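You operate a simulated robot arm through the tools that you are given. There is no shell and no other tool.

Carry out the task below with a simulated robot arm. There is one attempt and no reset: what you move stays moved.

Task
Wipe the green-ringed port, fit its coupling, start the engine and load it.
Fine: the port is dusty: blue rag, put back; wipe before coupling, couple before starting; start once, with the red lever at DUMP. What is to be rubbed or washed off counts as gone when no trace of it is left.

The check looks at the end state, three seconds after you hand in, the way a careful person would. Anything else that was tipped, shoved, dropped, spilled or broken makes it a failure.

Robot
A 7-joint arm with a two-finger parallel gripper, fixed in place. Base frame: the origin is on the floor under the middle of its stand, x ahead of it, y to its left, z up. Readings come in m, degrees, newtons and seconds.
With the tool pointing down near the work surface it reaches from about 0.44 to 0.92 m from the base axis. Its first joint turns from -143.0 to 143.0 degrees. Payload 3 kg.
The tool frame sits at the grasp point between the pads (the TCP): z along the fingers, y along the line on which they close. The tips reach 0.03 m beyond it. The gripper opens to 0.094 m. The fingers are 0.028 m wide and 0.01 m thick; the gripper's body (0.05 by 0.096 m) begins 0.055 m behind the TCP.
Orientation is told as [roll, pitch, yaw] about the base's x, y, z axes, in that order, counted from this pose: with the fingers straight down and closing along the base's y, the tool's x points along the base's -x, its y along +y and its z along -z.

Tools
- The arm moves only by the tool arm_command. Its argument "moves" is a list of rows, each a list of 7 numbers: the shift along the base's x, y, z in m, then the turn, a rotation vector about the base's x, y, z in degrees, then the finger opening in m, from 0 to 0.094. In form: [[x, y, z, ax, ay, az, claw], ...]. A call has 1 to 20 rows; each row is the pose to reach, as a shift and turn from the pose commanded when the call began. A row lasts 0.2 s, in which the tool goes at most 0.05 m and 8.6 degrees; a call with a longer step from one row to the next is refused whole, and so is a gripper value outside its range. A pose out of reach is approached as far as the arm can. The call stops where the force on the tool passes 90 N (or 10 N more than at its start, if that is more) or the arm is blocked; 0.2 s more then pass. The fingers move at their own pace (about 0.072 m/s each) and stop on an object; they squeeze with about 26 N. The grip force told is the motor's: it shows also when the fingers shut on nothing. Time passes only in rows, and 0.2 s behind the last, so rows that repeat a pose let the fingers close. It gives the time, the measured TCP pose, the force on the tool (base axes), the opening and the grip force at its end, in the units of the frame above (readings bear some noise), with the torque about the TCP (base axes, N m) and any sound that the robot's microphone picked up, and new pictures: "show" is both (left out), scene, wrist or none.
- Cameras (640 x 400 px; columns grow to the right, rows downward): "scene" is fixed at [0.2191, 0.4992, 1.4552]; the picture's right is [-0.45, 0.89, 0.00], its down [-0.84, -0.42, -0.35] and it looks along [-0.31, -0.16, 0.94] (base axes); focal length 214 px, centre (320, 200). "wrist" rides on the gripper at [0.076, 0.014, -0.103] in the tool frame; the picture's right is [-0.18, 0.98, 0.00], its down [-0.75, -0.14, -0.64] and it looks along [-0.63, -0.12, 0.77] (tool axes); focal length 243 px, centre (320, 200). There is no depth. A picture from a camera that has moved, and an enlarged one, comes with that camera's place and axes in the base frame and with its lens.
- zoom(camera, box): a new picture of the part [left, top, right, bottom] of that camera's present view, enlarged. No time passes.
- sign_off(): hands the job in; it is judged then, once.

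Nothing tells you positions but the pictures and the camera data. Unless the task says otherwise, let go and move clear before handing in.

The tools are called after "Request:" as name(argument=value, ...) on one line, values as JSON. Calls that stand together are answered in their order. arm_command: Moves the arm, as the interface text tells. Its arguments: {"type":"object","properties":{"moves":{"type":"array","items":{"type":"array","items":{"type":"number"}}},"show":{"type":"string","enum":["both","scene","wrist","none"]}},"required":["moves"]} The other tools are called the same way: zoom (camera, box) takes an enlarged picture of a part of a camera's view; sign_off () hands the job in.

At the start:

```text
time_s: 0.0
eef_pos: [0.4736, 0.1945, 1.2602]
orientation: [0.0, 0.0, 0.1]
force: [0.7, 0.1, -0.2]
moment: [0.0, -0.01, 0.0]
width: 0.0939
finger_force: 0.1
```

scene: 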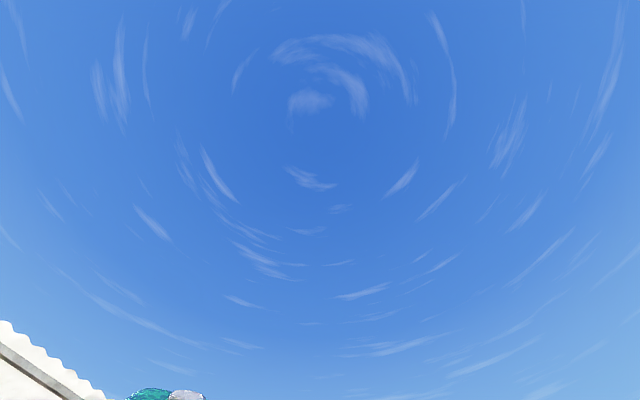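
wrist: 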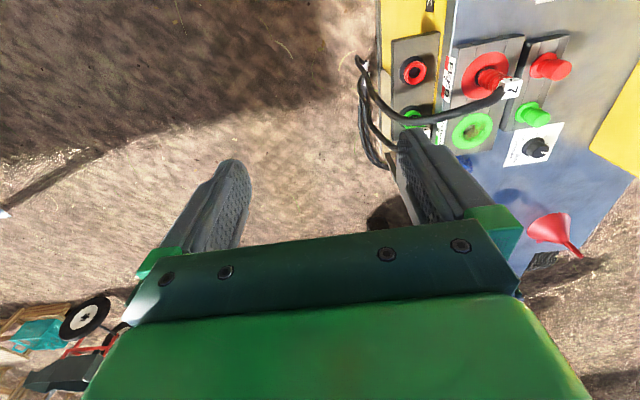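

The scene camera looks up at the sky and is of little use; the wrist camera shows a machine with a panel to the right and some objects at lower left. I'll zoom in on the wrist view first.

Request:
zoom(camera="wrist", box=[340, 0, 640, 200])

Request:
zoom(camera="wrist", box=[0, 250, 200, 400])

Request:
zoom(camera="scene", box=[0, 300, 300, 400])

```text
2.00 times, centred on (490, 100) of wrist
camera zoom: at [0.3967, 0.2068, 1.3637], right [0.18, 0.98, 0.0], down [0.75, -0.14, 0.64], along [0.63, -0.12, -0.77], focal length 485 px, centre (-20, 400)
```

zoom: 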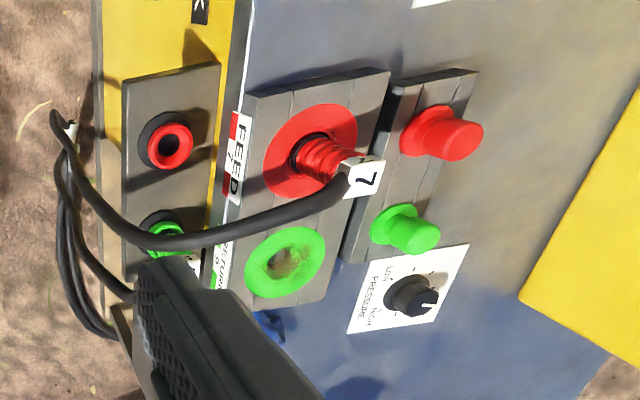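

```text
2.67 times, centred on (100, 325) of wrist
camera zoom: at [0.3967, 0.2068, 1.3637], right [0.18, 0.98, 0.0], down [0.75, -0.14, 0.64], along [0.63, -0.12, -0.77], focal length 647 px, centre (907, -133)
```

zoom: 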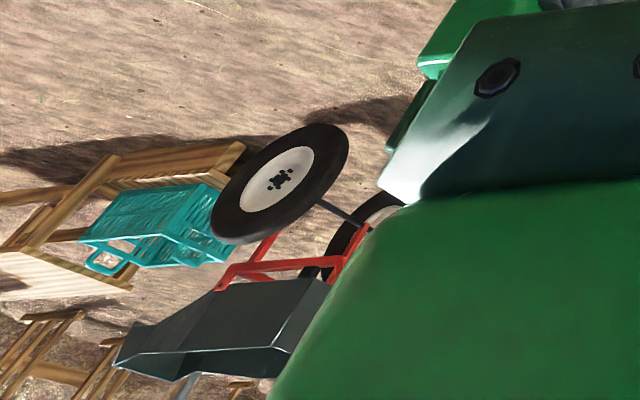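

```text
2.13 times, centred on (150, 350) of scene
camera zoom: at [0.2191, 0.4992, 1.4552], right [-0.45, 0.89, 0.0], down [-0.84, -0.42, -0.35], along [-0.31, -0.16, 0.94], focal length 458 px, centre (683, -120)
```

zoom: 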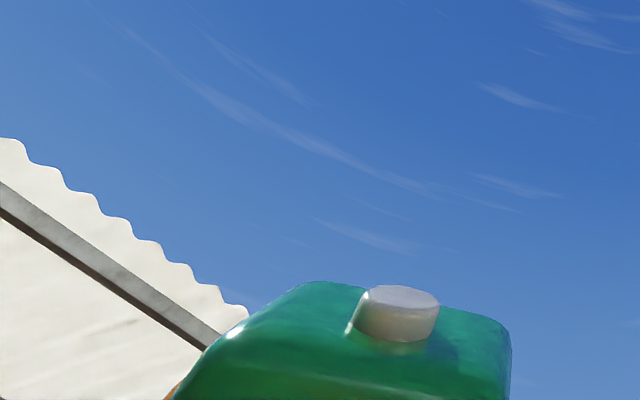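

The panel seems to lie to the arm's left (+y), with its ports facing up and the wrist picture upside down. I'll turn the tool in place about the vertical to look at the panel and the rest of the site.

Request:
arm_command(moves=[[0, 0, 0, 0, 0, 8, 0.094], [0, 0, 0, 0, 0, 16, 0.094], [0, 0, 0, 0, 0, 24, 0.094], [0, 0, 0, 0, 0, 32, 0.094], [0, 0, 0, 0, 0, 40, 0.094]], show="wrist")

```text
time_s: 1.2
eef_pos: [0.4736, 0.1933, 1.2608]
orientation: [0.0, 0.1, 40.0]
force: [1.2, -0.2, 0.4]
moment: [-0.03, -0.02, -0.01]
width: 0.0941
finger_force: 0.0
camera wrist: at [0.4055, 0.1542, 1.3636], right [-0.49, 0.87, 0.0], down [0.67, 0.38, 0.64], along [0.56, 0.32, -0.77], focal length 243 px, centre (320, 200)
```

wrist: 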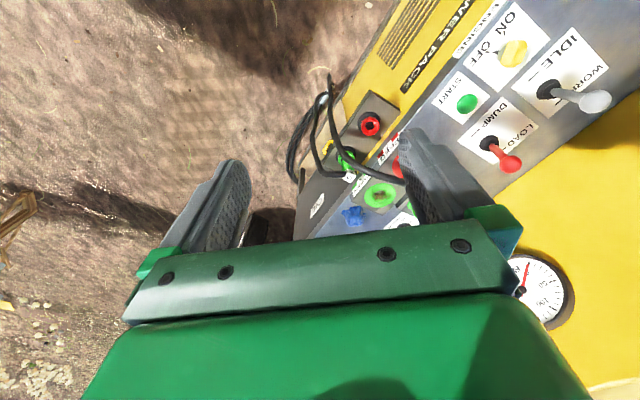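

The power pack's panel shows ON/OFF, START, the red DUMP/LOAD lever, IDLE/WORK, a gauge and the green-ringed port. I'll back the camera off to get the whole panel in the clear upper half of the view.

Request:
arm_command(moves=[[0, -0.04, 0.02, 0, 0, 8, 0.094], [0, -0.08, 0.04, 0, 0, 16, 0.094], [0, -0.12, 0.06, 0, 0, 24, 0.094], [0, -0.16, 0.08, 0, 0, 32, 0.094], [0, -0.2, 0.1, 0, 0, 40, 0.094]], show="wrist")

```text
time_s: 2.4
eef_pos: [0.473, -0.0096, 1.361]
orientation: [-0.1, 0.1, 80.0]
force: [0.5, 1.2, -0.6]
moment: [-0.06, 0.01, 0.0]
width: 0.0938
finger_force: 0.1
camera wrist: at [0.4449, -0.0821, 1.4648], right [-0.94, 0.35, 0.0], down [0.27, 0.72, 0.64], along [0.23, 0.6, -0.77], focal length 243 px, centre (320, 200)
```

wrist: 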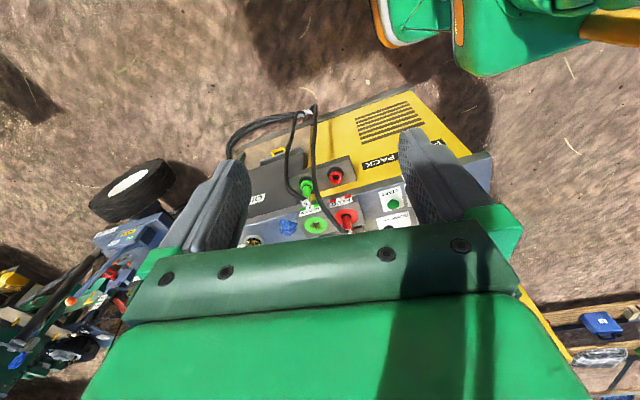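

The power pack sits ahead to the left; part of its panel is hidden by the gripper. I'll tilt the tool up so that the panel comes into the clear part of the picture.

Request:
arm_command(moves=[[0, 0, 0, 7.5, -2.7, 0, 0.094], [0, 0, 0, 15, -5.4, 0, 0.094], [0, 0, 0, 22.5, -8.1, 0, 0.094], [0, 0, 0, 30, -10.8, 0, 0.094]], show="wrist")

```text
time_s: 3.4
eef_pos: [0.4718, -0.0064, 1.3605]
orientation: [-6.0, -31.4, 81.8]
force: [-0.5, -0.3, -0.1]
moment: [0.0, -0.03, -0.02]
width: 0.0941
finger_force: 0.0
camera wrist: at [0.4301, -0.1206, 1.4073], right [-0.94, 0.35, 0.01], down [0.12, 0.29, 0.95], along [0.33, 0.89, -0.31], focal length 243 px, centre (320, 200)
```

wrist: 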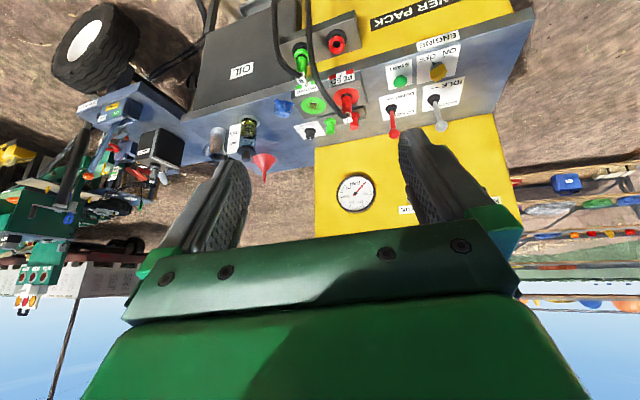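

Request:
zoom(camera="wrist", box=[180, 0, 520, 212])

Request:
zoom(camera="wrist", box=[0, 0, 240, 330])

Request:
zoom(camera="wrist", box=[490, 130, 640, 310])

```text
1.88 times, centred on (350, 106) of wrist
camera zoom: at [0.4301, -0.1206, 1.4073], right [-0.94, 0.35, 0.01], down [0.12, 0.29, 0.95], along [0.33, 0.89, -0.31], focal length 457 px, centre (264, 377)
```

zoom: 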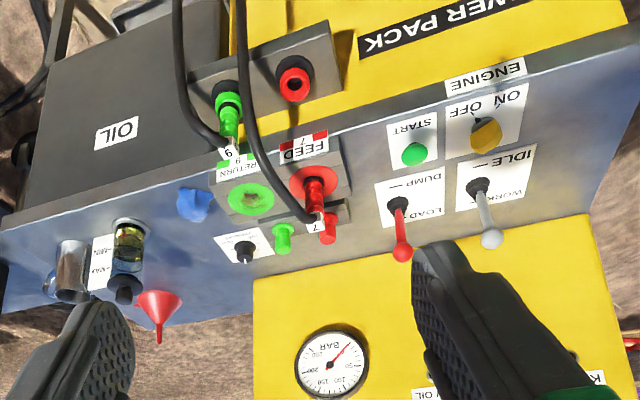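

```text
1.21 times, centred on (120, 165) of wrist
camera zoom: at [0.4301, -0.1206, 1.4073], right [-0.94, 0.35, 0.01], down [0.12, 0.29, 0.95], along [0.33, 0.89, -0.31], focal length 294 px, centre (562, 242)
```

zoom: 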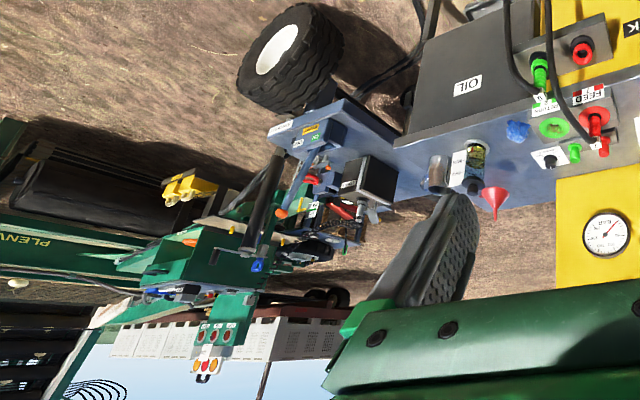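

```text
2.22 times, centred on (565, 220) of wrist
camera zoom: at [0.4301, -0.1206, 1.4073], right [-0.94, 0.35, 0.01], down [0.12, 0.29, 0.95], along [0.33, 0.89, -0.31], focal length 539 px, centre (-224, 156)
```

zoom: 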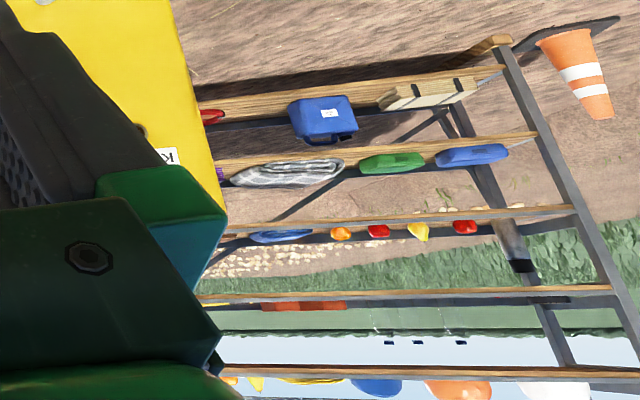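

I can see the panel upside down: RETURN (green, dusty) and FEED (red, plug fitted), a blue rag, START, ENGINE switch, DUMP/LOAD and IDLE/WORK levers. Let me zoom in for detail.

Request:
zoom(camera="wrist", box=[260, 20, 400, 150])

Request:
zoom(camera="wrist", box=[370, 20, 480, 150])

Request:
zoom(camera="wrist", box=[190, 90, 300, 200])

Request:
zoom(camera="wrist", box=[320, 160, 400, 220])

```text
3.08 times, centred on (330, 85) of wrist
camera zoom: at [0.4301, -0.1206, 1.4073], right [-0.94, 0.35, 0.01], down [0.12, 0.29, 0.95], along [0.33, 0.89, -0.31], focal length 746 px, centre (289, 554)
```

zoom: 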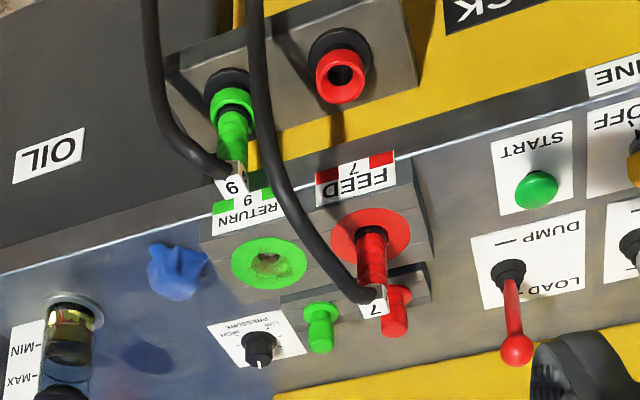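

```text
3.08 times, centred on (425, 85) of wrist
camera zoom: at [0.4301, -0.1206, 1.4073], right [-0.94, 0.35, 0.01], down [0.12, 0.29, 0.95], along [0.33, 0.89, -0.31], focal length 746 px, centre (-3, 554)
```

zoom: 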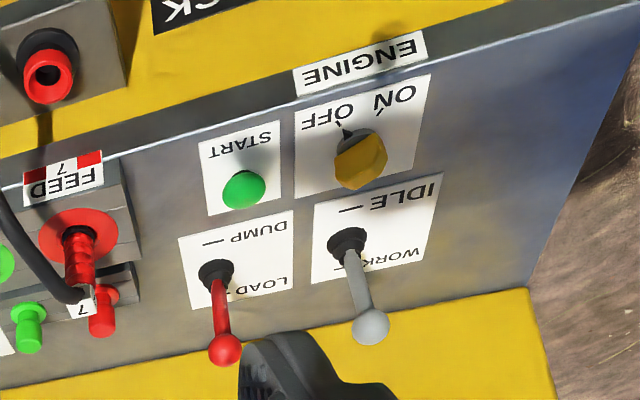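

```text
3.64 times, centred on (245, 145) of wrist
camera zoom: at [0.4301, -0.1206, 1.4073], right [-0.94, 0.35, 0.01], down [0.12, 0.29, 0.95], along [0.33, 0.89, -0.31], focal length 882 px, centre (593, 400)
```

zoom: 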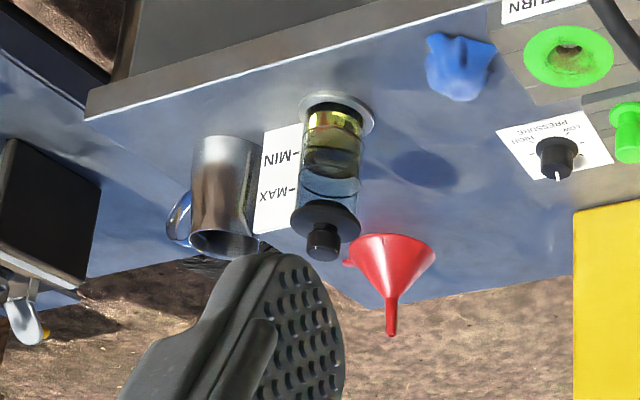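

```text
6.67 times, centred on (360, 190) of wrist
camera zoom: at [0.4301, -0.1206, 1.4073], right [-0.94, 0.35, 0.01], down [0.12, 0.29, 0.95], along [0.33, 0.89, -0.31], focal length 1618 px, centre (53, 267)
```

zoom: 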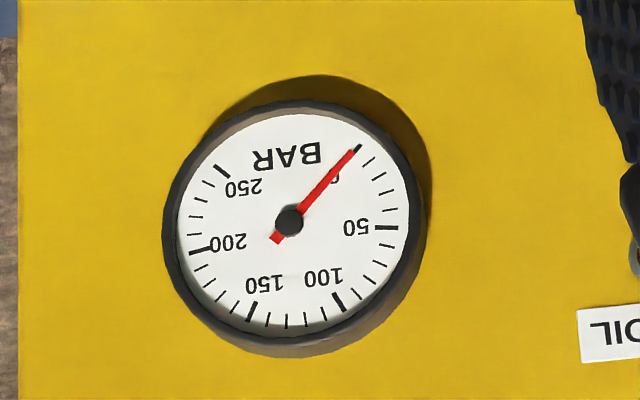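

From two views I put the green port near (0.68, 0.49, 0.87), START near (0.40, 0.50, 0.85), the red lever near (0.44, 0.60), and the rag near (0.78, 0.47). I'll move the camera in closer to check the details.

Request:
arm_command(moves=[[0.012, 0.04, -0.03, 0, 0, 0, 0.094], [0.024, 0.08, -0.06, 0, 0, 0, 0.094], [0.036, 0.12, -0.09, 0, 0, 0, 0.094], [0.048, 0.16, -0.12, 0, 0, 0, 0.094], [0.06, 0.2, -0.15, 0, 0, 0, 0.094], [0.06, 0.23, -0.18, 0, 0, 0, 0.094]], show="wrist")

```text
refused: row 1 steps farther than a row can; nothing moved
```

The step was a touch too long; I'll use smaller steps for the same approach.

Request:
arm_command(moves=[[0.01, 0.036, -0.028, 0, 0, 0, 0.094], [0.02, 0.072, -0.056, 0, 0, 0, 0.094], [0.03, 0.108, -0.084, 0, 0, 0, 0.094], [0.04, 0.144, -0.112, 0, 0, 0, 0.094], [0.05, 0.18, -0.14, 0, 0, 0, 0.094], [0.06, 0.216, -0.168, 0, 0, 0, 0.094], [0.06, 0.24, -0.19, 0, 0, 0, 0.094]], show="wrist")

```text
time_s: 5.0
eef_pos: [0.5328, 0.2314, 1.1699]
orientation: [-6.0, -31.5, 81.7]
force: [0.1, -0.1, -1.2]
moment: [0.0, 0.0, -0.02]
width: 0.094
finger_force: 0.1
camera wrist: at [0.4898, 0.1192, 1.2166], right [-0.94, 0.35, 0.01], down [0.12, 0.29, 0.95], along [0.33, 0.89, -0.31], focal length 243 px, centre (320, 200)
```

wrist: 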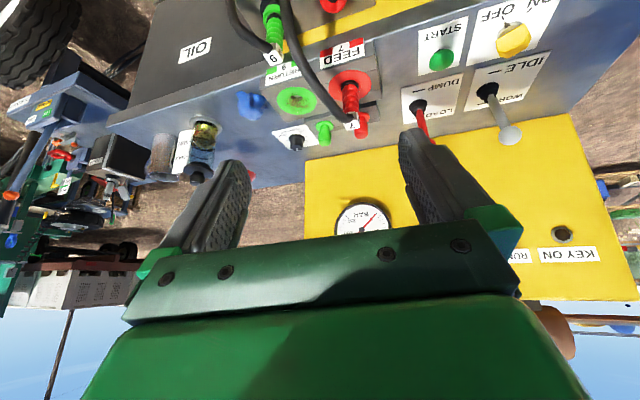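

Closer now; indicator lamps KEY ON / RUN / OIL also show on the yellow board. Zooming for detail.

Request:
zoom(camera="wrist", box=[220, 40, 380, 160])

Request:
zoom(camera="wrist", box=[380, 0, 560, 150])

Request:
zoom(camera="wrist", box=[480, 200, 640, 300])

Request:
zoom(camera="wrist", box=[220, 0, 360, 80])

```text
3.33 times, centred on (300, 100) of wrist
camera zoom: at [0.4898, 0.1192, 1.2166], right [-0.94, 0.35, 0.01], down [0.12, 0.29, 0.95], along [0.33, 0.89, -0.31], focal length 809 px, centre (387, 533)
```

zoom: 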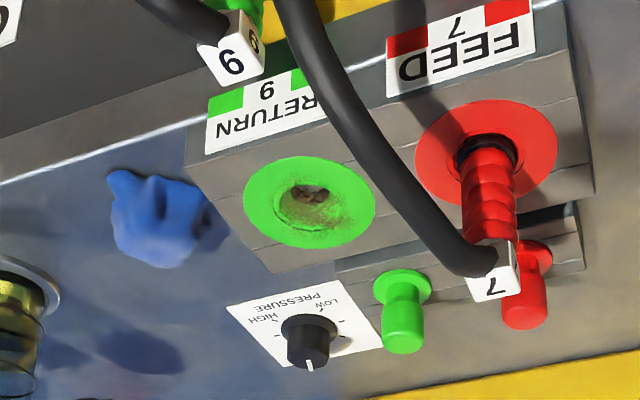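

```text
2.67 times, centred on (470, 75) of wrist
camera zoom: at [0.4898, 0.1192, 1.2166], right [-0.94, 0.35, 0.01], down [0.12, 0.29, 0.95], along [0.33, 0.89, -0.31], focal length 647 px, centre (-80, 533)
```

zoom: 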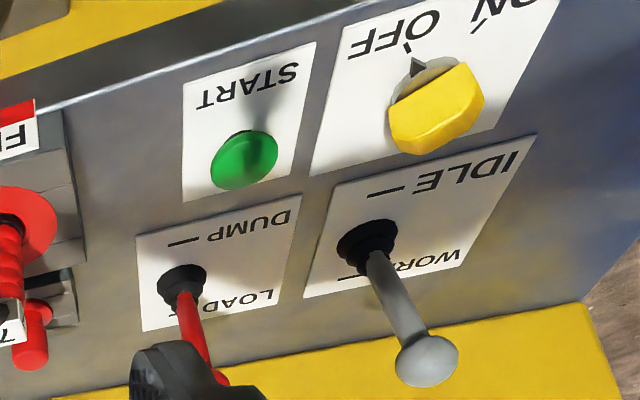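

```text
4.00 times, centred on (560, 250) of wrist
camera zoom: at [0.4898, 0.1192, 1.2166], right [-0.94, 0.35, 0.01], down [0.12, 0.29, 0.95], along [0.33, 0.89, -0.31], focal length 970 px, centre (-640, 0)
```

zoom: 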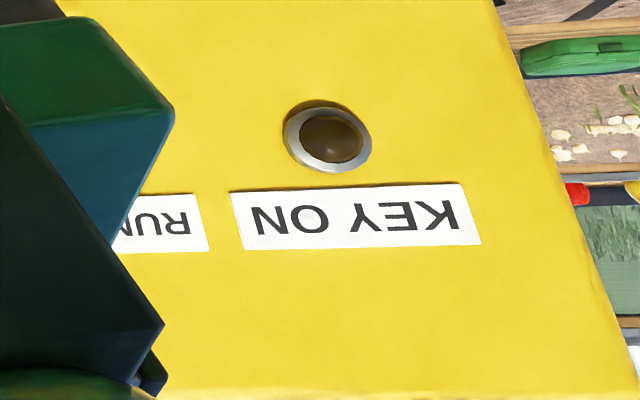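

```text
4.57 times, centred on (290, 40) of wrist
camera zoom: at [0.4898, 0.1192, 1.2166], right [-0.94, 0.35, 0.01], down [0.12, 0.29, 0.95], along [0.33, 0.89, -0.31], focal length 1109 px, centre (457, 931)
```

zoom: 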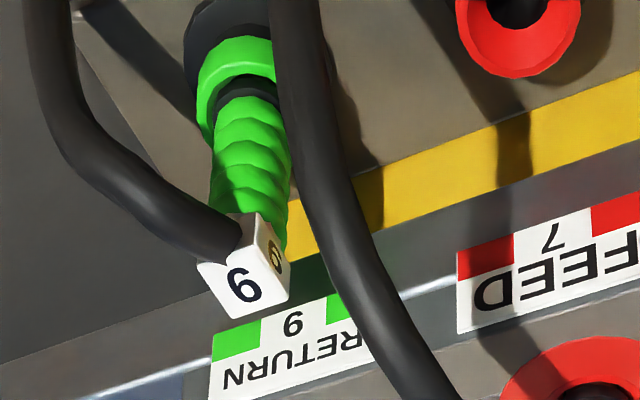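

The rag sits around (0.77, 0.46, 0.87), the parked green coupling 6 around (0.665, 0.37, 0.79–0.84), the RETURN port around (0.676, 0.489, 0.866). I'll bring the tool back to vertical and move toward the rag, high above the panel.

Request:
arm_command(moves=[[0.03, 0.0, 0, -7.5, 2.7, 0, 0.094], [0.06, 0.0, 0, -15, 5.4, 0, 0.094], [0.09, 0.0, 0, -22.5, 8.1, 0, 0.094], [0.12, 0.0, 0, -30, 10.8, 0, 0.094]], show="none")

Request:
arm_command(moves=[[0, 0, 0, 0, 0, -8, 0.094], [0, 0, 0, 0, 0, -16, 0.094], [0, 0, 0, 0, 0, -24, 0.094], [0, 0, 0, 0, 0, -32, 0.094], [0, 0, 0, 0, 0, -40, 0.094], [0.01, 0.03, 0, 0, 0, -48, 0.094], [0.02, 0.06, 0, 0, 0, -56, 0.094], [0.03, 0.09, 0, 0, 0, -64, 0.094], [0.04, 0.12, 0, 0, 0, -72, 0.094], [0.05, 0.15, 0, 0, 0, -80, 0.094]], show="wrist")

```text
time_s: 6.0
eef_pos: [0.654, 0.2336, 1.1696]
orientation: [0.0, 0.0, 80.0]
force: [-0.2, -0.5, -0.3]
moment: [0.02, -0.01, 0.01]
width: 0.0942
finger_force: 0.1
```

```text
time_s: 8.2
eef_pos: [0.702, 0.3732, 1.1695]
orientation: [0.1, -0.1, 2.5]
force: [-0.3, 0.0, -1.0]
moment: [-0.03, 0.01, -0.01]
width: 0.0939
finger_force: 0.1
out of reach, approached as far as the arm can: row 10
camera wrist: at [0.6246, 0.3834, 1.2726], right [0.14, 0.99, 0.0], down [0.76, -0.11, 0.64], along [0.64, -0.09, -0.77], focal length 243 px, centre (320, 200)
```

wrist: 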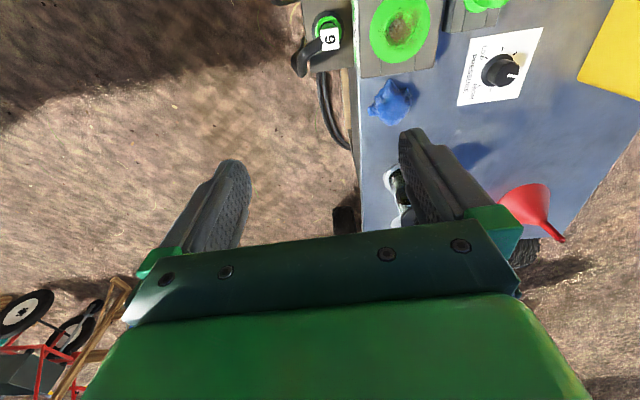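

Out of reach slightly at this height, as expected. Zooming on the rag, port and parked coupling from above.

Request:
zoom(camera="wrist", box=[280, 0, 440, 160])

Request:
zoom(camera="wrist", box=[340, 60, 460, 230])

```text
2.50 times, centred on (360, 80) of wrist
camera zoom: at [0.6246, 0.3834, 1.2726], right [0.14, 0.99, 0.0], down [0.76, -0.11, 0.64], along [0.64, -0.09, -0.77], focal length 606 px, centre (220, 500)
```

zoom: 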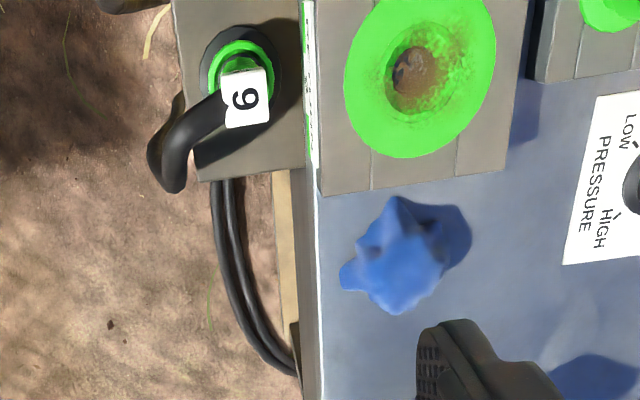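

```text
2.35 times, centred on (400, 145) of wrist
camera zoom: at [0.6246, 0.3834, 1.2726], right [0.14, 0.99, 0.0], down [0.76, -0.11, 0.64], along [0.64, -0.09, -0.77], focal length 571 px, centre (132, 329)
```

zoom: 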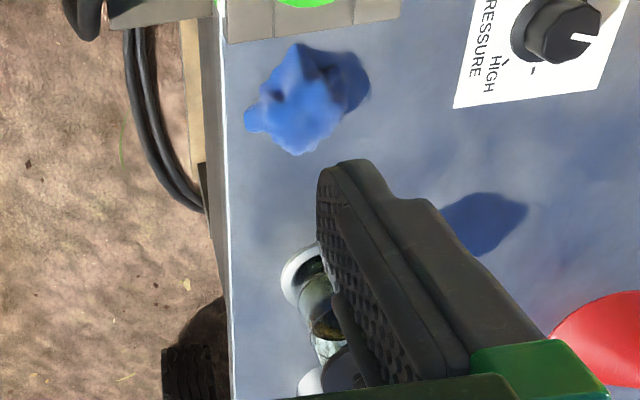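

The green port checks out at (0.676, 0.488, 0.866). I'll go lower and outward toward the rag, staying well above the panel.

Request:
arm_command(moves=[[0, 0, -0.04, 0, 0, 0, 0.094], [0, 0, -0.08, 0, 0, 0, 0.094], [0, 0, -0.12, 0, 0, 0, 0.094], [0.02, 0.02, -0.15, 0, 0, 0, 0.094], [0.04, 0.05, -0.17, 0, 0, 0, 0.094]], show="wrist")

```text
time_s: 9.4
eef_pos: [0.7429, 0.4245, 0.9991]
orientation: [0.0, 0.0, 0.0]
force: [-0.9, -0.3, -0.5]
moment: [-0.02, 0.07, 0.0]
width: 0.094
finger_force: 0.3
camera wrist: at [0.6646, 0.438, 1.1025], right [0.18, 0.98, 0.0], down [0.75, -0.14, 0.64], along [0.63, -0.12, -0.77], focal length 243 px, centre (320, 200)
```

wrist: 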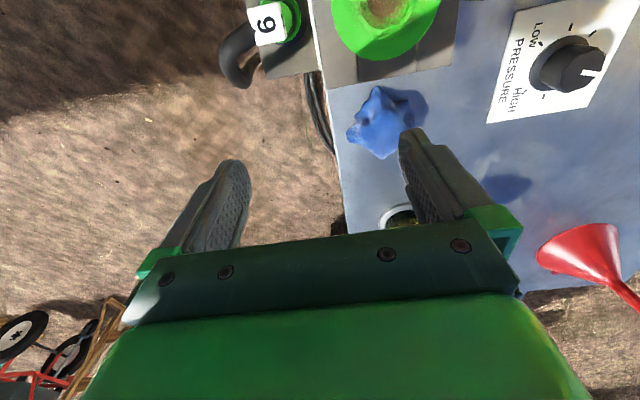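

The rag is centred about (0.772, 0.477, 0.862) on a panel top at z ≈ 0.845. I'll move right above it.

Request:
arm_command(moves=[[0.015, 0.026, -0.02, 0, 0, 0, 0.094], [0.029, 0.052, -0.04, 0, 0, 0, 0.094], [0.029, 0.052, -0.065, 0, 0, 0, 0.094]], show="wrist")

```text
time_s: 10.2
eef_pos: [0.765, 0.4706, 0.9444]
orientation: [0.0, -0.1, 0.0]
force: [0.8, 0.3, 0.2]
moment: [-0.01, 0.01, 0.02]
width: 0.0939
finger_force: 0.1
out of reach, approached as far as the arm can: row 2, 3
camera wrist: at [0.6886, 0.4837, 1.0487], right [0.18, 0.98, 0.0], down [0.75, -0.14, 0.64], along [0.63, -0.12, -0.77], focal length 243 px, centre (320, 200)
```

wrist: 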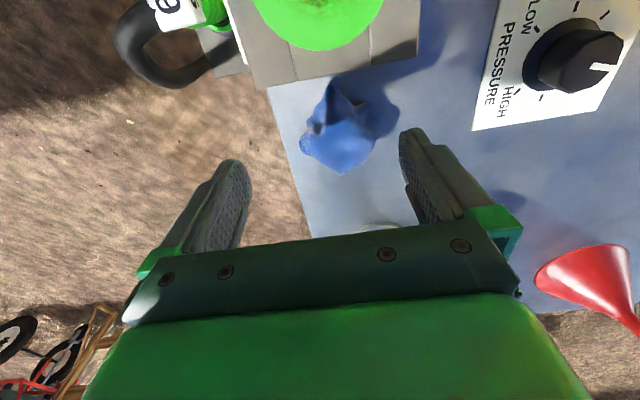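

Request:
zoom(camera="wrist", box=[250, 50, 450, 200])

```text
2.67 times, centred on (350, 125) of wrist
camera zoom: at [0.6886, 0.4837, 1.0487], right [0.18, 0.98, 0.0], down [0.75, -0.14, 0.64], along [0.63, -0.12, -0.77], focal length 647 px, centre (240, 400)
```

zoom: 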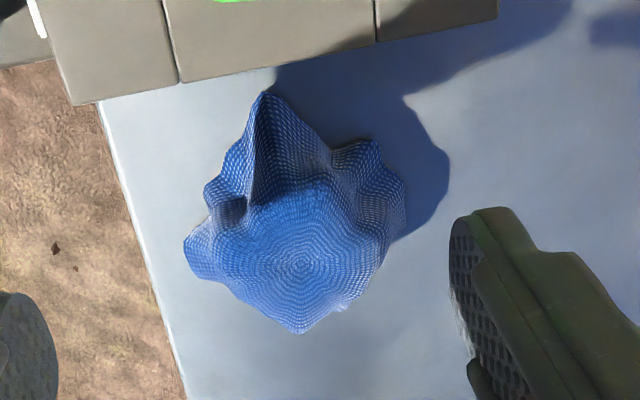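

The rag is about 7 cm wide centred near (0.774, 0.485). I'll descend over it in steps.

Request:
arm_command(moves=[[0.0, 0.003, -0.03, 0, 0, 0, 0.094], [0.007, 0.012, -0.05, 0, 0, 0, 0.094]], show="wrist")

```text
time_s: 10.8
eef_pos: [0.77, 0.4783, 0.8937]
orientation: [-0.1, 0.0, 0.0]
force: [-0.1, -0.3, -0.1]
moment: [-0.06, -0.02, 0.0]
width: 0.0943
finger_force: 0.1
out of reach, approached as far as the arm can: row 2
camera wrist: at [0.6929, 0.4921, 0.9971], right [0.18, 0.98, 0.0], down [0.75, -0.14, 0.64], along [0.63, -0.12, -0.77], focal length 243 px, centre (320, 200)
```

wrist: 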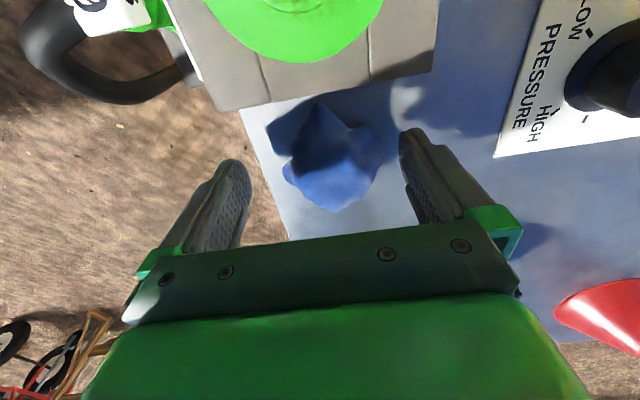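

The rag is now between the fingertips. I'll lower to just above the panel and close.

Request:
arm_command(moves=[[0.002, 0.006, -0.009, 0, 0, 0, 0.094], [0.002, 0.006, -0.016, 0, 0, 0, 0.094]], show="wrist")

```text
time_s: 11.4
eef_pos: [0.7701, 0.4839, 0.8787]
orientation: [0.0, 0.0, 0.1]
force: [-0.1, 0.0, -0.2]
moment: [0.0, -0.01, -0.03]
width: 0.0937
finger_force: 0.0
out of reach, approached as far as the arm can: row 1
camera wrist: at [0.6941, 0.497, 0.9816], right [0.18, 0.98, 0.0], down [0.75, -0.14, 0.64], along [0.63, -0.12, -0.77], focal length 243 px, centre (320, 200)
```

wrist: 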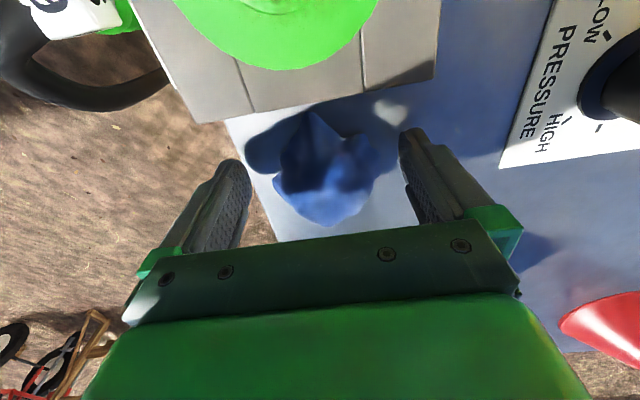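

Request:
arm_command(moves=[[0, 0, 0, 0, 0, 0, 0.06], [0, 0, 0, 0, 0, 0, 0.03], [0, 0, 0, 0, 0, 0, 0.0], [0, 0, 0, 0, 0, 0, 0.0], [0, 0, 0, 0, 0, 0, 0.0]], show="wrist")

```text
time_s: 12.6
eef_pos: [0.7711, 0.4842, 0.879]
orientation: [0.0, 0.0, 0.0]
force: [0.5, 2.7, 20.5]
moment: [0.03, -0.22, 0.05]
width: 0.0472
finger_force: 26.0
camera wrist: at [0.6938, 0.4975, 0.982], right [0.18, 0.98, 0.0], down [0.75, -0.14, 0.64], along [0.63, -0.12, -0.77], focal length 243 px, centre (320, 200)
```

wrist: 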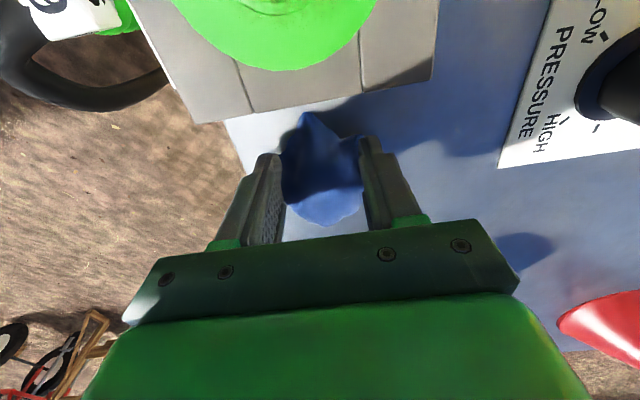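

The rag is gripped (4.7 cm, 26 N). I'll lift it and bring it inward toward the port.

Request:
arm_command(moves=[[0, 0, 0.02, 0, 0, 0, 0.0], [-0.01, 0, 0.05, 0, 0, 0, 0.0], [-0.04, 0, 0.08, 0, 0, 0, 0.0], [-0.07, 0, 0.09, 0, 0, 0, 0.0]], show="wrist")

```text
time_s: 13.6
eef_pos: [0.7027, 0.4834, 0.9681]
orientation: [0.0, 0.0, 0.0]
force: [1.0, 0.6, -0.7]
moment: [-0.01, 0.01, 0.01]
width: 0.0471
finger_force: 26.3
out of reach, approached as far as the arm can: row 1
camera wrist: at [0.6244, 0.4974, 1.0717], right [0.18, 0.98, 0.0], down [0.75, -0.14, 0.64], along [0.63, -0.12, -0.77], focal length 243 px, centre (320, 200)
```

wrist: 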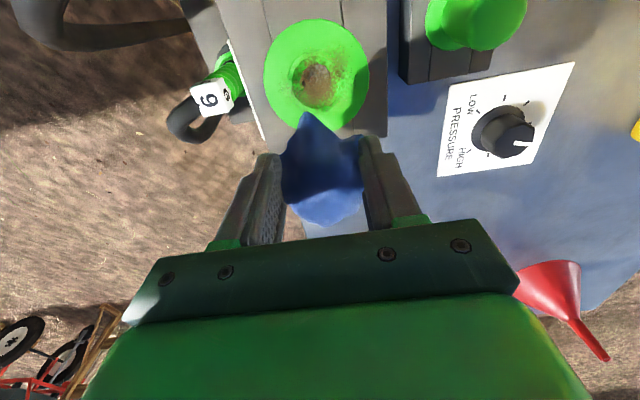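

Rag held. Let me look at the dust on the port before wiping.

Request:
zoom(camera="wrist", box=[250, 10, 390, 140])

Request:
zoom(camera="wrist", box=[160, 0, 300, 140])

```text
3.08 times, centred on (320, 75) of wrist
camera zoom: at [0.6244, 0.4974, 1.0717], right [0.18, 0.98, 0.0], down [0.75, -0.14, 0.64], along [0.63, -0.12, -0.77], focal length 746 px, centre (320, 585)
```

zoom: 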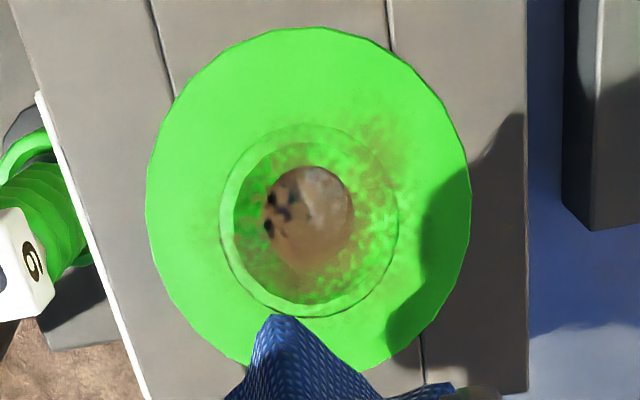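

```text
2.86 times, centred on (230, 70) of wrist
camera zoom: at [0.6244, 0.4974, 1.0717], right [0.18, 0.98, 0.0], down [0.75, -0.14, 0.64], along [0.63, -0.12, -0.77], focal length 693 px, centre (577, 571)
```

zoom: 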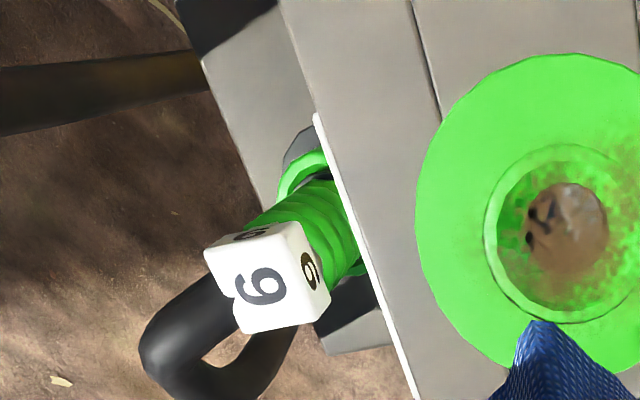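

The dust lies in and around the port recess, within roughly 3.5 cm of its centre (0.676, 0.486). I'll bring the rag over it and descend gently.

Request:
arm_command(moves=[[-0.013, 0.001, -0.02, 0, 0, 0, 0.0], [-0.027, 0.002, -0.04, 0, 0, 0, 0.0], [-0.027, 0.002, -0.052, 0, 0, 0, 0.0], [-0.027, 0.002, -0.058, 0, 0, 0, 0.0]], show="wrist")

```text
time_s: 14.6
eef_pos: [0.6742, 0.4866, 0.9103]
orientation: [0.0, -0.2, -0.1]
force: [-4.6, -4.1, 20.8]
moment: [0.21, 0.06, 0.03]
width: 0.0471
finger_force: 25.8
camera wrist: at [0.5973, 0.5001, 1.014], right [0.18, 0.98, 0.0], down [0.75, -0.14, 0.64], along [0.63, -0.12, -0.77], focal length 243 px, centre (320, 200)
```

wrist: 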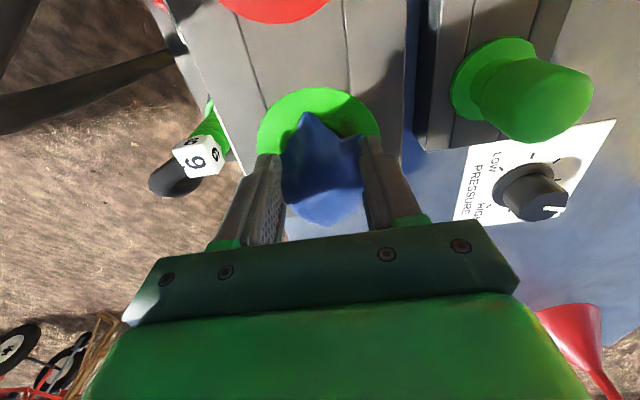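

Contact made with about 20 N on the port. I'll rub in a pattern over the ring and recess.

Request:
arm_command(moves=[[0.01, 0, 0, 0, 0, 0, 0.0], [0.01, 0.01, 0, 0, 0, 0, 0.0], [0, 0.012, 0, 0, 0, 0, 0.0], [-0.01, 0.01, 0, 0, 0, 0, 0.0], [-0.012, 0, 0, 0, 0, 0, 0.0], [-0.01, -0.01, 0, 0, 0, 0, 0.0], [0, -0.012, 0, 0, 0, 0, 0.0], [0.01, -0.01, 0, 0, 0, 0, 0.0], [0.02, 0, 0, 0, 0, 0, 0.0], [0.015, 0.015, 0, 0, 0, 0, 0.0], [0, 0.02, 0, 0, 0, 0, 0.0], [-0.015, 0.015, 0, 0, 0, 0, 0.0], [-0.02, 0, 0, 0, 0, 0, 0.0], [-0.015, -0.015, 0, 0, 0, 0, 0.0], [0, -0.02, 0, 0, 0, 0, 0.0], [0.015, -0.015, 0, 0, 0, 0, 0.0], [0.02, 0, 0, 0, 0, 0, 0.0], [0, 0, 0, 0, 0, 0, 0.0]], show="wrist")

```text
time_s: 18.4
eef_pos: [0.6774, 0.4856, 0.9105]
orientation: [0.1, -0.1, 0.0]
force: [17.1, -0.1, 42.5]
moment: [0.13, -0.48, -0.04]
width: 0.0475
finger_force: 25.9
camera wrist: at [0.5991, 0.4997, 1.0137], right [0.18, 0.98, 0.0], down [0.75, -0.14, 0.64], along [0.63, -0.12, -0.77], focal length 243 px, centre (320, 200)
```

wrist: 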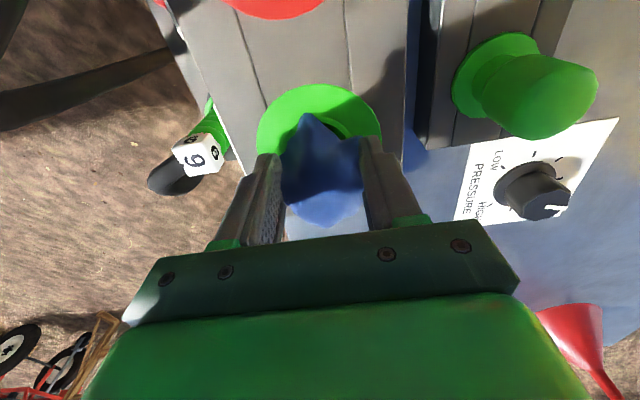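

The ring already looks cleaner. I'll lift and back off toward +x to inspect it.

Request:
arm_command(moves=[[0, 0, 0.02, 0, 0, 0, 0.0], [0.015, 0, 0.05, 0, 0, 0, 0.0], [0.04, 0, 0.07, 0, 0, 0, 0.0]], show="wrist")

Request:
zoom(camera="wrist", box=[250, 10, 390, 140])

```text
time_s: 19.2
eef_pos: [0.7146, 0.4854, 0.9769]
orientation: [-0.1, 0.0, 0.0]
force: [-0.3, -0.3, -0.5]
moment: [0.03, 0.04, 0.02]
width: 0.0474
finger_force: 25.5
camera wrist: at [0.638, 0.4995, 1.0814], right [0.18, 0.98, 0.0], down [0.75, -0.14, 0.64], along [0.63, -0.12, -0.77], focal length 243 px, centre (320, 200)
```

wrist: 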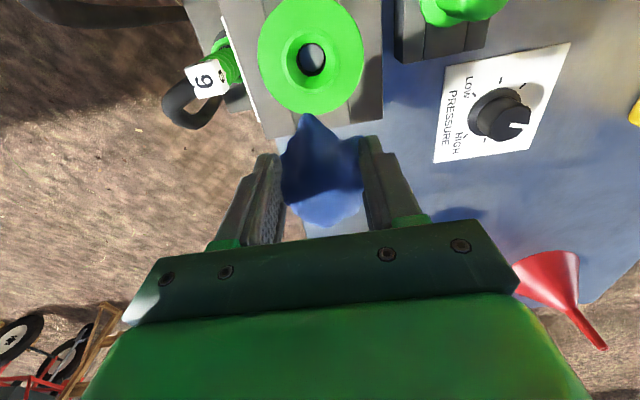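

```text
3.08 times, centred on (320, 75) of wrist
camera zoom: at [0.638, 0.4995, 1.0814], right [0.18, 0.98, 0.0], down [0.75, -0.14, 0.64], along [0.63, -0.12, -0.77], focal length 746 px, centre (320, 585)
```

zoom: 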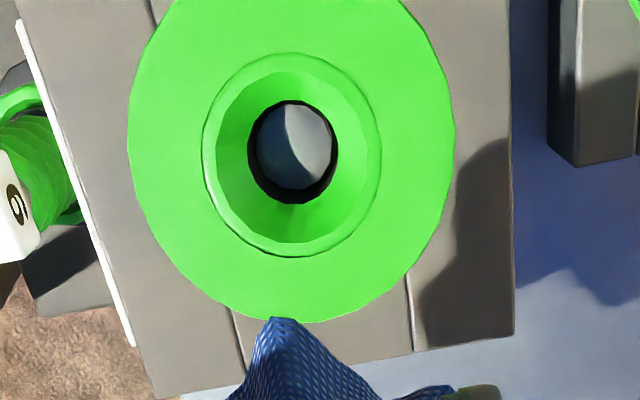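

The port looks clean. I'll zoom tighter to be sure no trace remains.

Request:
zoom(camera="wrist", box=[250, 0, 375, 78])

Request:
zoom(camera="wrist", box=[280, 20, 340, 100])

```text
5.12 times, centred on (312, 39) of wrist
camera zoom: at [0.638, 0.4995, 1.0814], right [0.18, 0.98, 0.0], down [0.75, -0.14, 0.64], along [0.63, -0.12, -0.77], focal length 1242 px, centre (358, 1024)
```

zoom: 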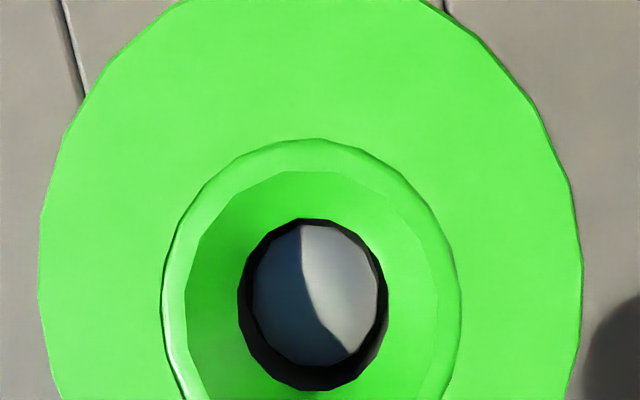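

```text
5.00 times, centred on (310, 60) of wrist
camera zoom: at [0.638, 0.4995, 1.0814], right [0.18, 0.98, 0.0], down [0.75, -0.14, 0.64], along [0.63, -0.12, -0.77], focal length 1213 px, centre (370, 900)
```

zoom: 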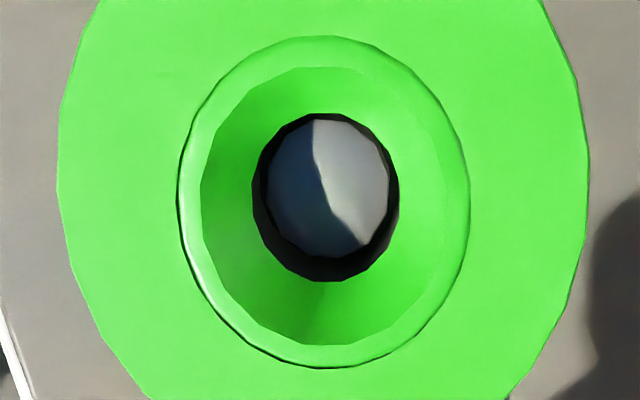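

The port is spotless. Now I'll put the rag back where it lay, at about (0.771, 0.484).

Request:
arm_command(moves=[[0.03, 0, -0.015, 0, 0, 0, 0.0], [0.048, -0.001, -0.04, 0, 0, 0, 0.0], [0.0565, -0.0015, -0.07, 0, 0, 0, 0.0], [0.0565, -0.0015, -0.09, 0, 0, 0, 0.0], [0.0565, -0.0015, -0.096, 0, 0, 0, 0.0]], show="wrist")

```text
time_s: 20.4
eef_pos: [0.7708, 0.4824, 0.8814]
orientation: [0.0, 0.0, 0.0]
force: [-0.3, 0.5, -1.0]
moment: [-0.01, -0.03, 0.04]
width: 0.0474
finger_force: 25.6
out of reach, approached as far as the arm can: row 2, 3
camera wrist: at [0.6934, 0.4972, 0.9852], right [0.18, 0.98, 0.0], down [0.75, -0.14, 0.64], along [0.63, -0.12, -0.77], focal length 243 px, centre (320, 200)
```

wrist: 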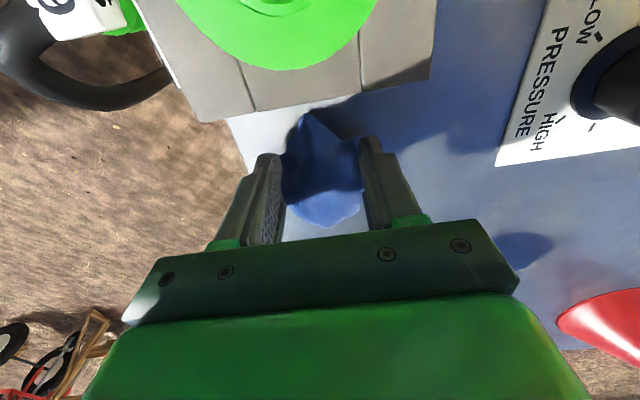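

Back over the original spot with no load yet. I'll lower the last couple of millimetres and let go.

Request:
arm_command(moves=[[0, 0.001, -0.002, 0, 0, 0, 0.0], [0, 0.001, -0.002, 0, 0, 0, 0.05], [0, 0.001, -0.002, 0, 0, 0, 0.07], [0, 0.001, -0.002, 0, 0, 0, 0.094], [0, 0.001, -0.002, 0, 0, 0, 0.094]], show="wrist")

```text
time_s: 21.6
eef_pos: [0.7707, 0.4853, 0.8813]
orientation: [0.0, 0.0, 0.1]
force: [-0.6, 0.3, -0.4]
moment: [-0.02, 0.03, -0.01]
width: 0.094
finger_force: 0.0
camera wrist: at [0.6928, 0.4986, 0.9834], right [0.18, 0.98, 0.0], down [0.75, -0.14, 0.64], along [0.63, -0.12, -0.77], focal length 243 px, centre (320, 200)
```

wrist: 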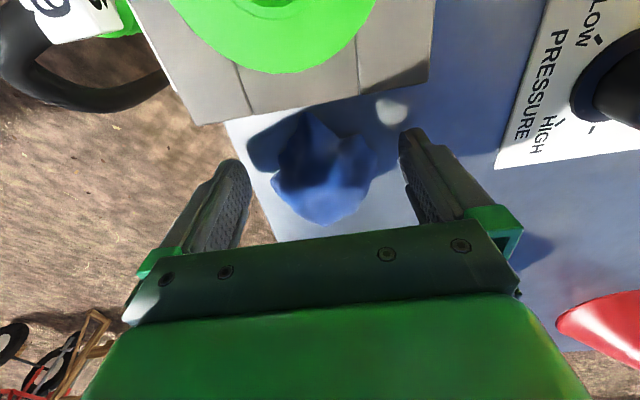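

The rag is back in place. I'll rise clear, swing inward and turn the camera to look at the parked coupling 6 and its hose from the front.

Request:
arm_command(moves=[[0, 0, 0.03, 0, 0, 0, 0.094], [-0.01, 0, 0.06, 0, 0, 0, 0.094], [-0.03, -0.02, 0.1, 0, 0, 0, 0.094], [-0.05, -0.05, 0.13, 0, 0, 0, 0.094], [-0.06, -0.09, 0.15, 0, 0, 8, 0.094], [-0.07, -0.13, 0.16, 0, 0, 16, 0.094], [-0.08, -0.17, 0.16, 0, 0, 24, 0.094], [-0.09, -0.21, 0.16, 0, 0, 32, 0.094], [-0.1, -0.24, 0.16, 0, 0, 40, 0.094], [-0.1, -0.26, 0.16, 0, 0, 48, 0.094], [-0.1, -0.26, 0.16, 0, 0, 56, 0.094], [-0.1, -0.26, 0.16, 0, 0, 64, 0.094], [-0.1, -0.26, 0.16, 0, 0, 72, 0.094], [-0.1, -0.26, 0.16, 0, 0, 80, 0.094]], show="wrist")

```text
time_s: 24.6
eef_pos: [0.67, 0.2266, 1.0418]
orientation: [0.0, 0.0, 80.2]
force: [-0.9, -0.9, -0.1]
moment: [0.0, 0.04, 0.02]
width: 0.0942
finger_force: 0.1
out of reach, approached as far as the arm can: row 1, 2
camera wrist: at [0.6426, 0.1524, 1.1451], right [-0.94, 0.35, 0.0], down [0.27, 0.72, 0.64], along [0.22, 0.6, -0.77], focal length 243 px, centre (320, 200)
```

wrist: 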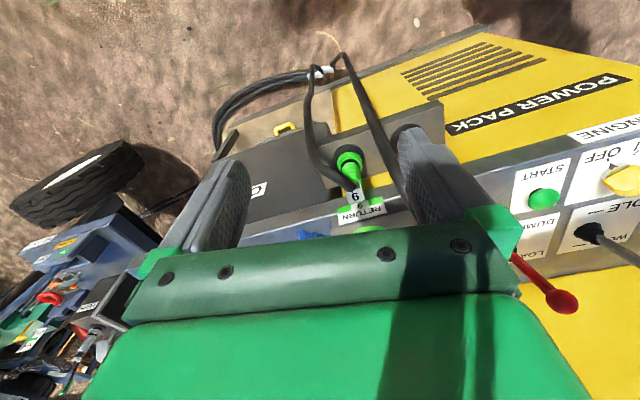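

Request:
zoom(camera="wrist", box=[260, 40, 440, 240])

Request:
zoom(camera="wrist", box=[310, 120, 400, 220])

```text
2.00 times, centred on (350, 140) of wrist
camera zoom: at [0.6426, 0.1524, 1.1451], right [-0.94, 0.35, 0.0], down [0.27, 0.72, 0.64], along [0.22, 0.6, -0.77], focal length 485 px, centre (260, 320)
```

zoom: 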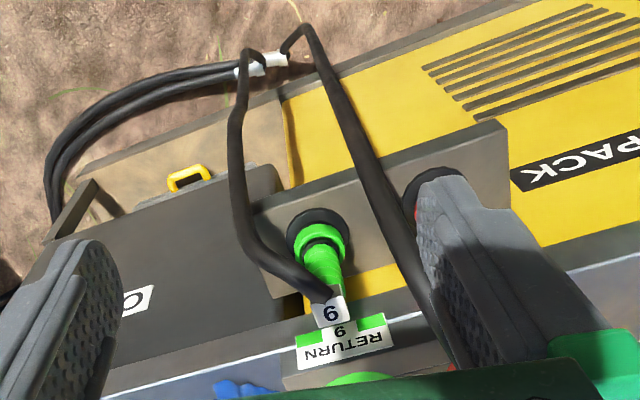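

```text
4.00 times, centred on (355, 170) of wrist
camera zoom: at [0.6426, 0.1524, 1.1451], right [-0.94, 0.35, 0.0], down [0.27, 0.72, 0.64], along [0.22, 0.6, -0.77], focal length 970 px, centre (180, 320)
```

zoom: 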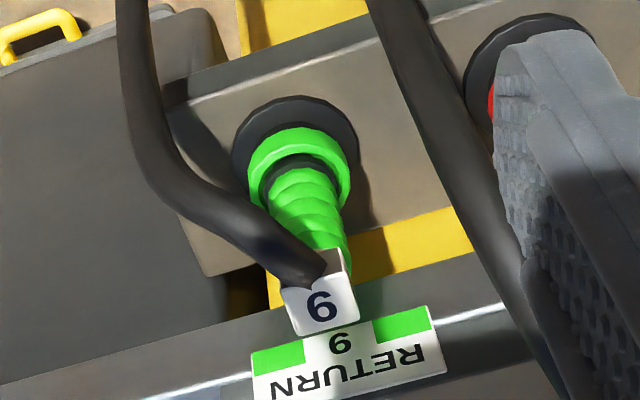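

Both hoses come up from a clip in front: hose 7 rises along x ≈ 0.62 to FEED, hose 6 leaves its tag toward +x/−y. To grip coupling 6 (axis about (0.674, 0.393)) without fouling the hoses or the RETURN block, I'll use a yaw of about −30° and look from above first.

Request:
arm_command(moves=[[0, 0, 0, 0, 0, -7.9, 0.06], [0, 0, 0, 0, 0, -15.8, 0.06], [0, 0, 0, 0, 0, -23.7, 0.06], [0, 0, 0, 0, 0, -31.6, 0.06], [0, 0.02, 0, 0, 0, -39.5, 0.06], [0, 0.04, 0, 0, 0, -47.4, 0.06], [0, 0.06, 0, 0, 0, -55.3, 0.06], [0, 0.08, 0, 0, 0, -63.2, 0.06], [0.0, 0.1, 0, 0, 0, -71.1, 0.06], [0.0, 0.12, 0, 0, 0, -79, 0.06], [0.0, 0.13, 0, 0, 0, -86.9, 0.06], [0.002, 0.14, 0, 0, 0, -94.8, 0.06], [0.004, 0.15, 0, 0, 0, -102.7, 0.06], [0.004, 0.166, 0, 0, 0, -110, 0.06]], show="wrist")

```text
time_s: 27.6
eef_pos: [0.6733, 0.3916, 1.0411]
orientation: [-0.2, 0.1, -30.1]
force: [-0.3, -0.3, -0.3]
moment: [-0.01, 0.03, -0.03]
width: 0.0601
finger_force: 0.0
camera wrist: at [0.6145, 0.4415, 1.1446], right [0.65, 0.76, 0.0], down [0.58, -0.5, 0.64], along [0.49, -0.42, -0.77], focal length 243 px, centre (320, 200)
```

wrist: 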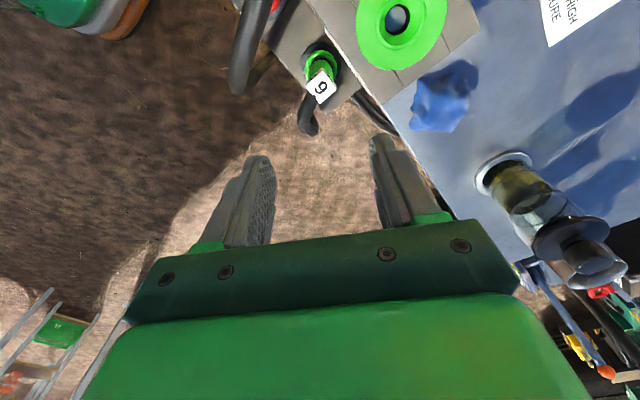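

Request:
zoom(camera="wrist", box=[260, 20, 400, 150])

```text
3.08 times, centred on (330, 85) of wrist
camera zoom: at [0.6145, 0.4415, 1.1446], right [0.65, 0.76, 0.0], down [0.58, -0.5, 0.64], along [0.49, -0.42, -0.77], focal length 746 px, centre (289, 554)
```

zoom: 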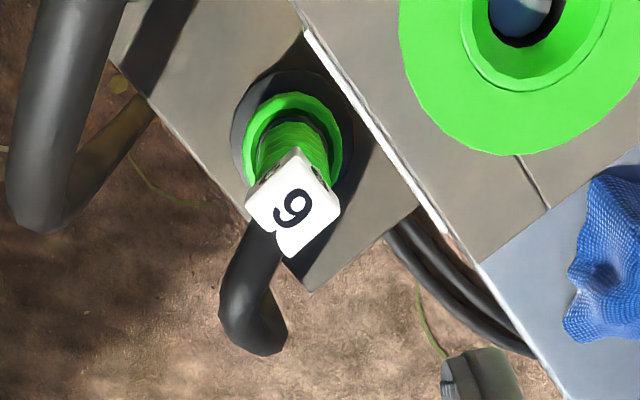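

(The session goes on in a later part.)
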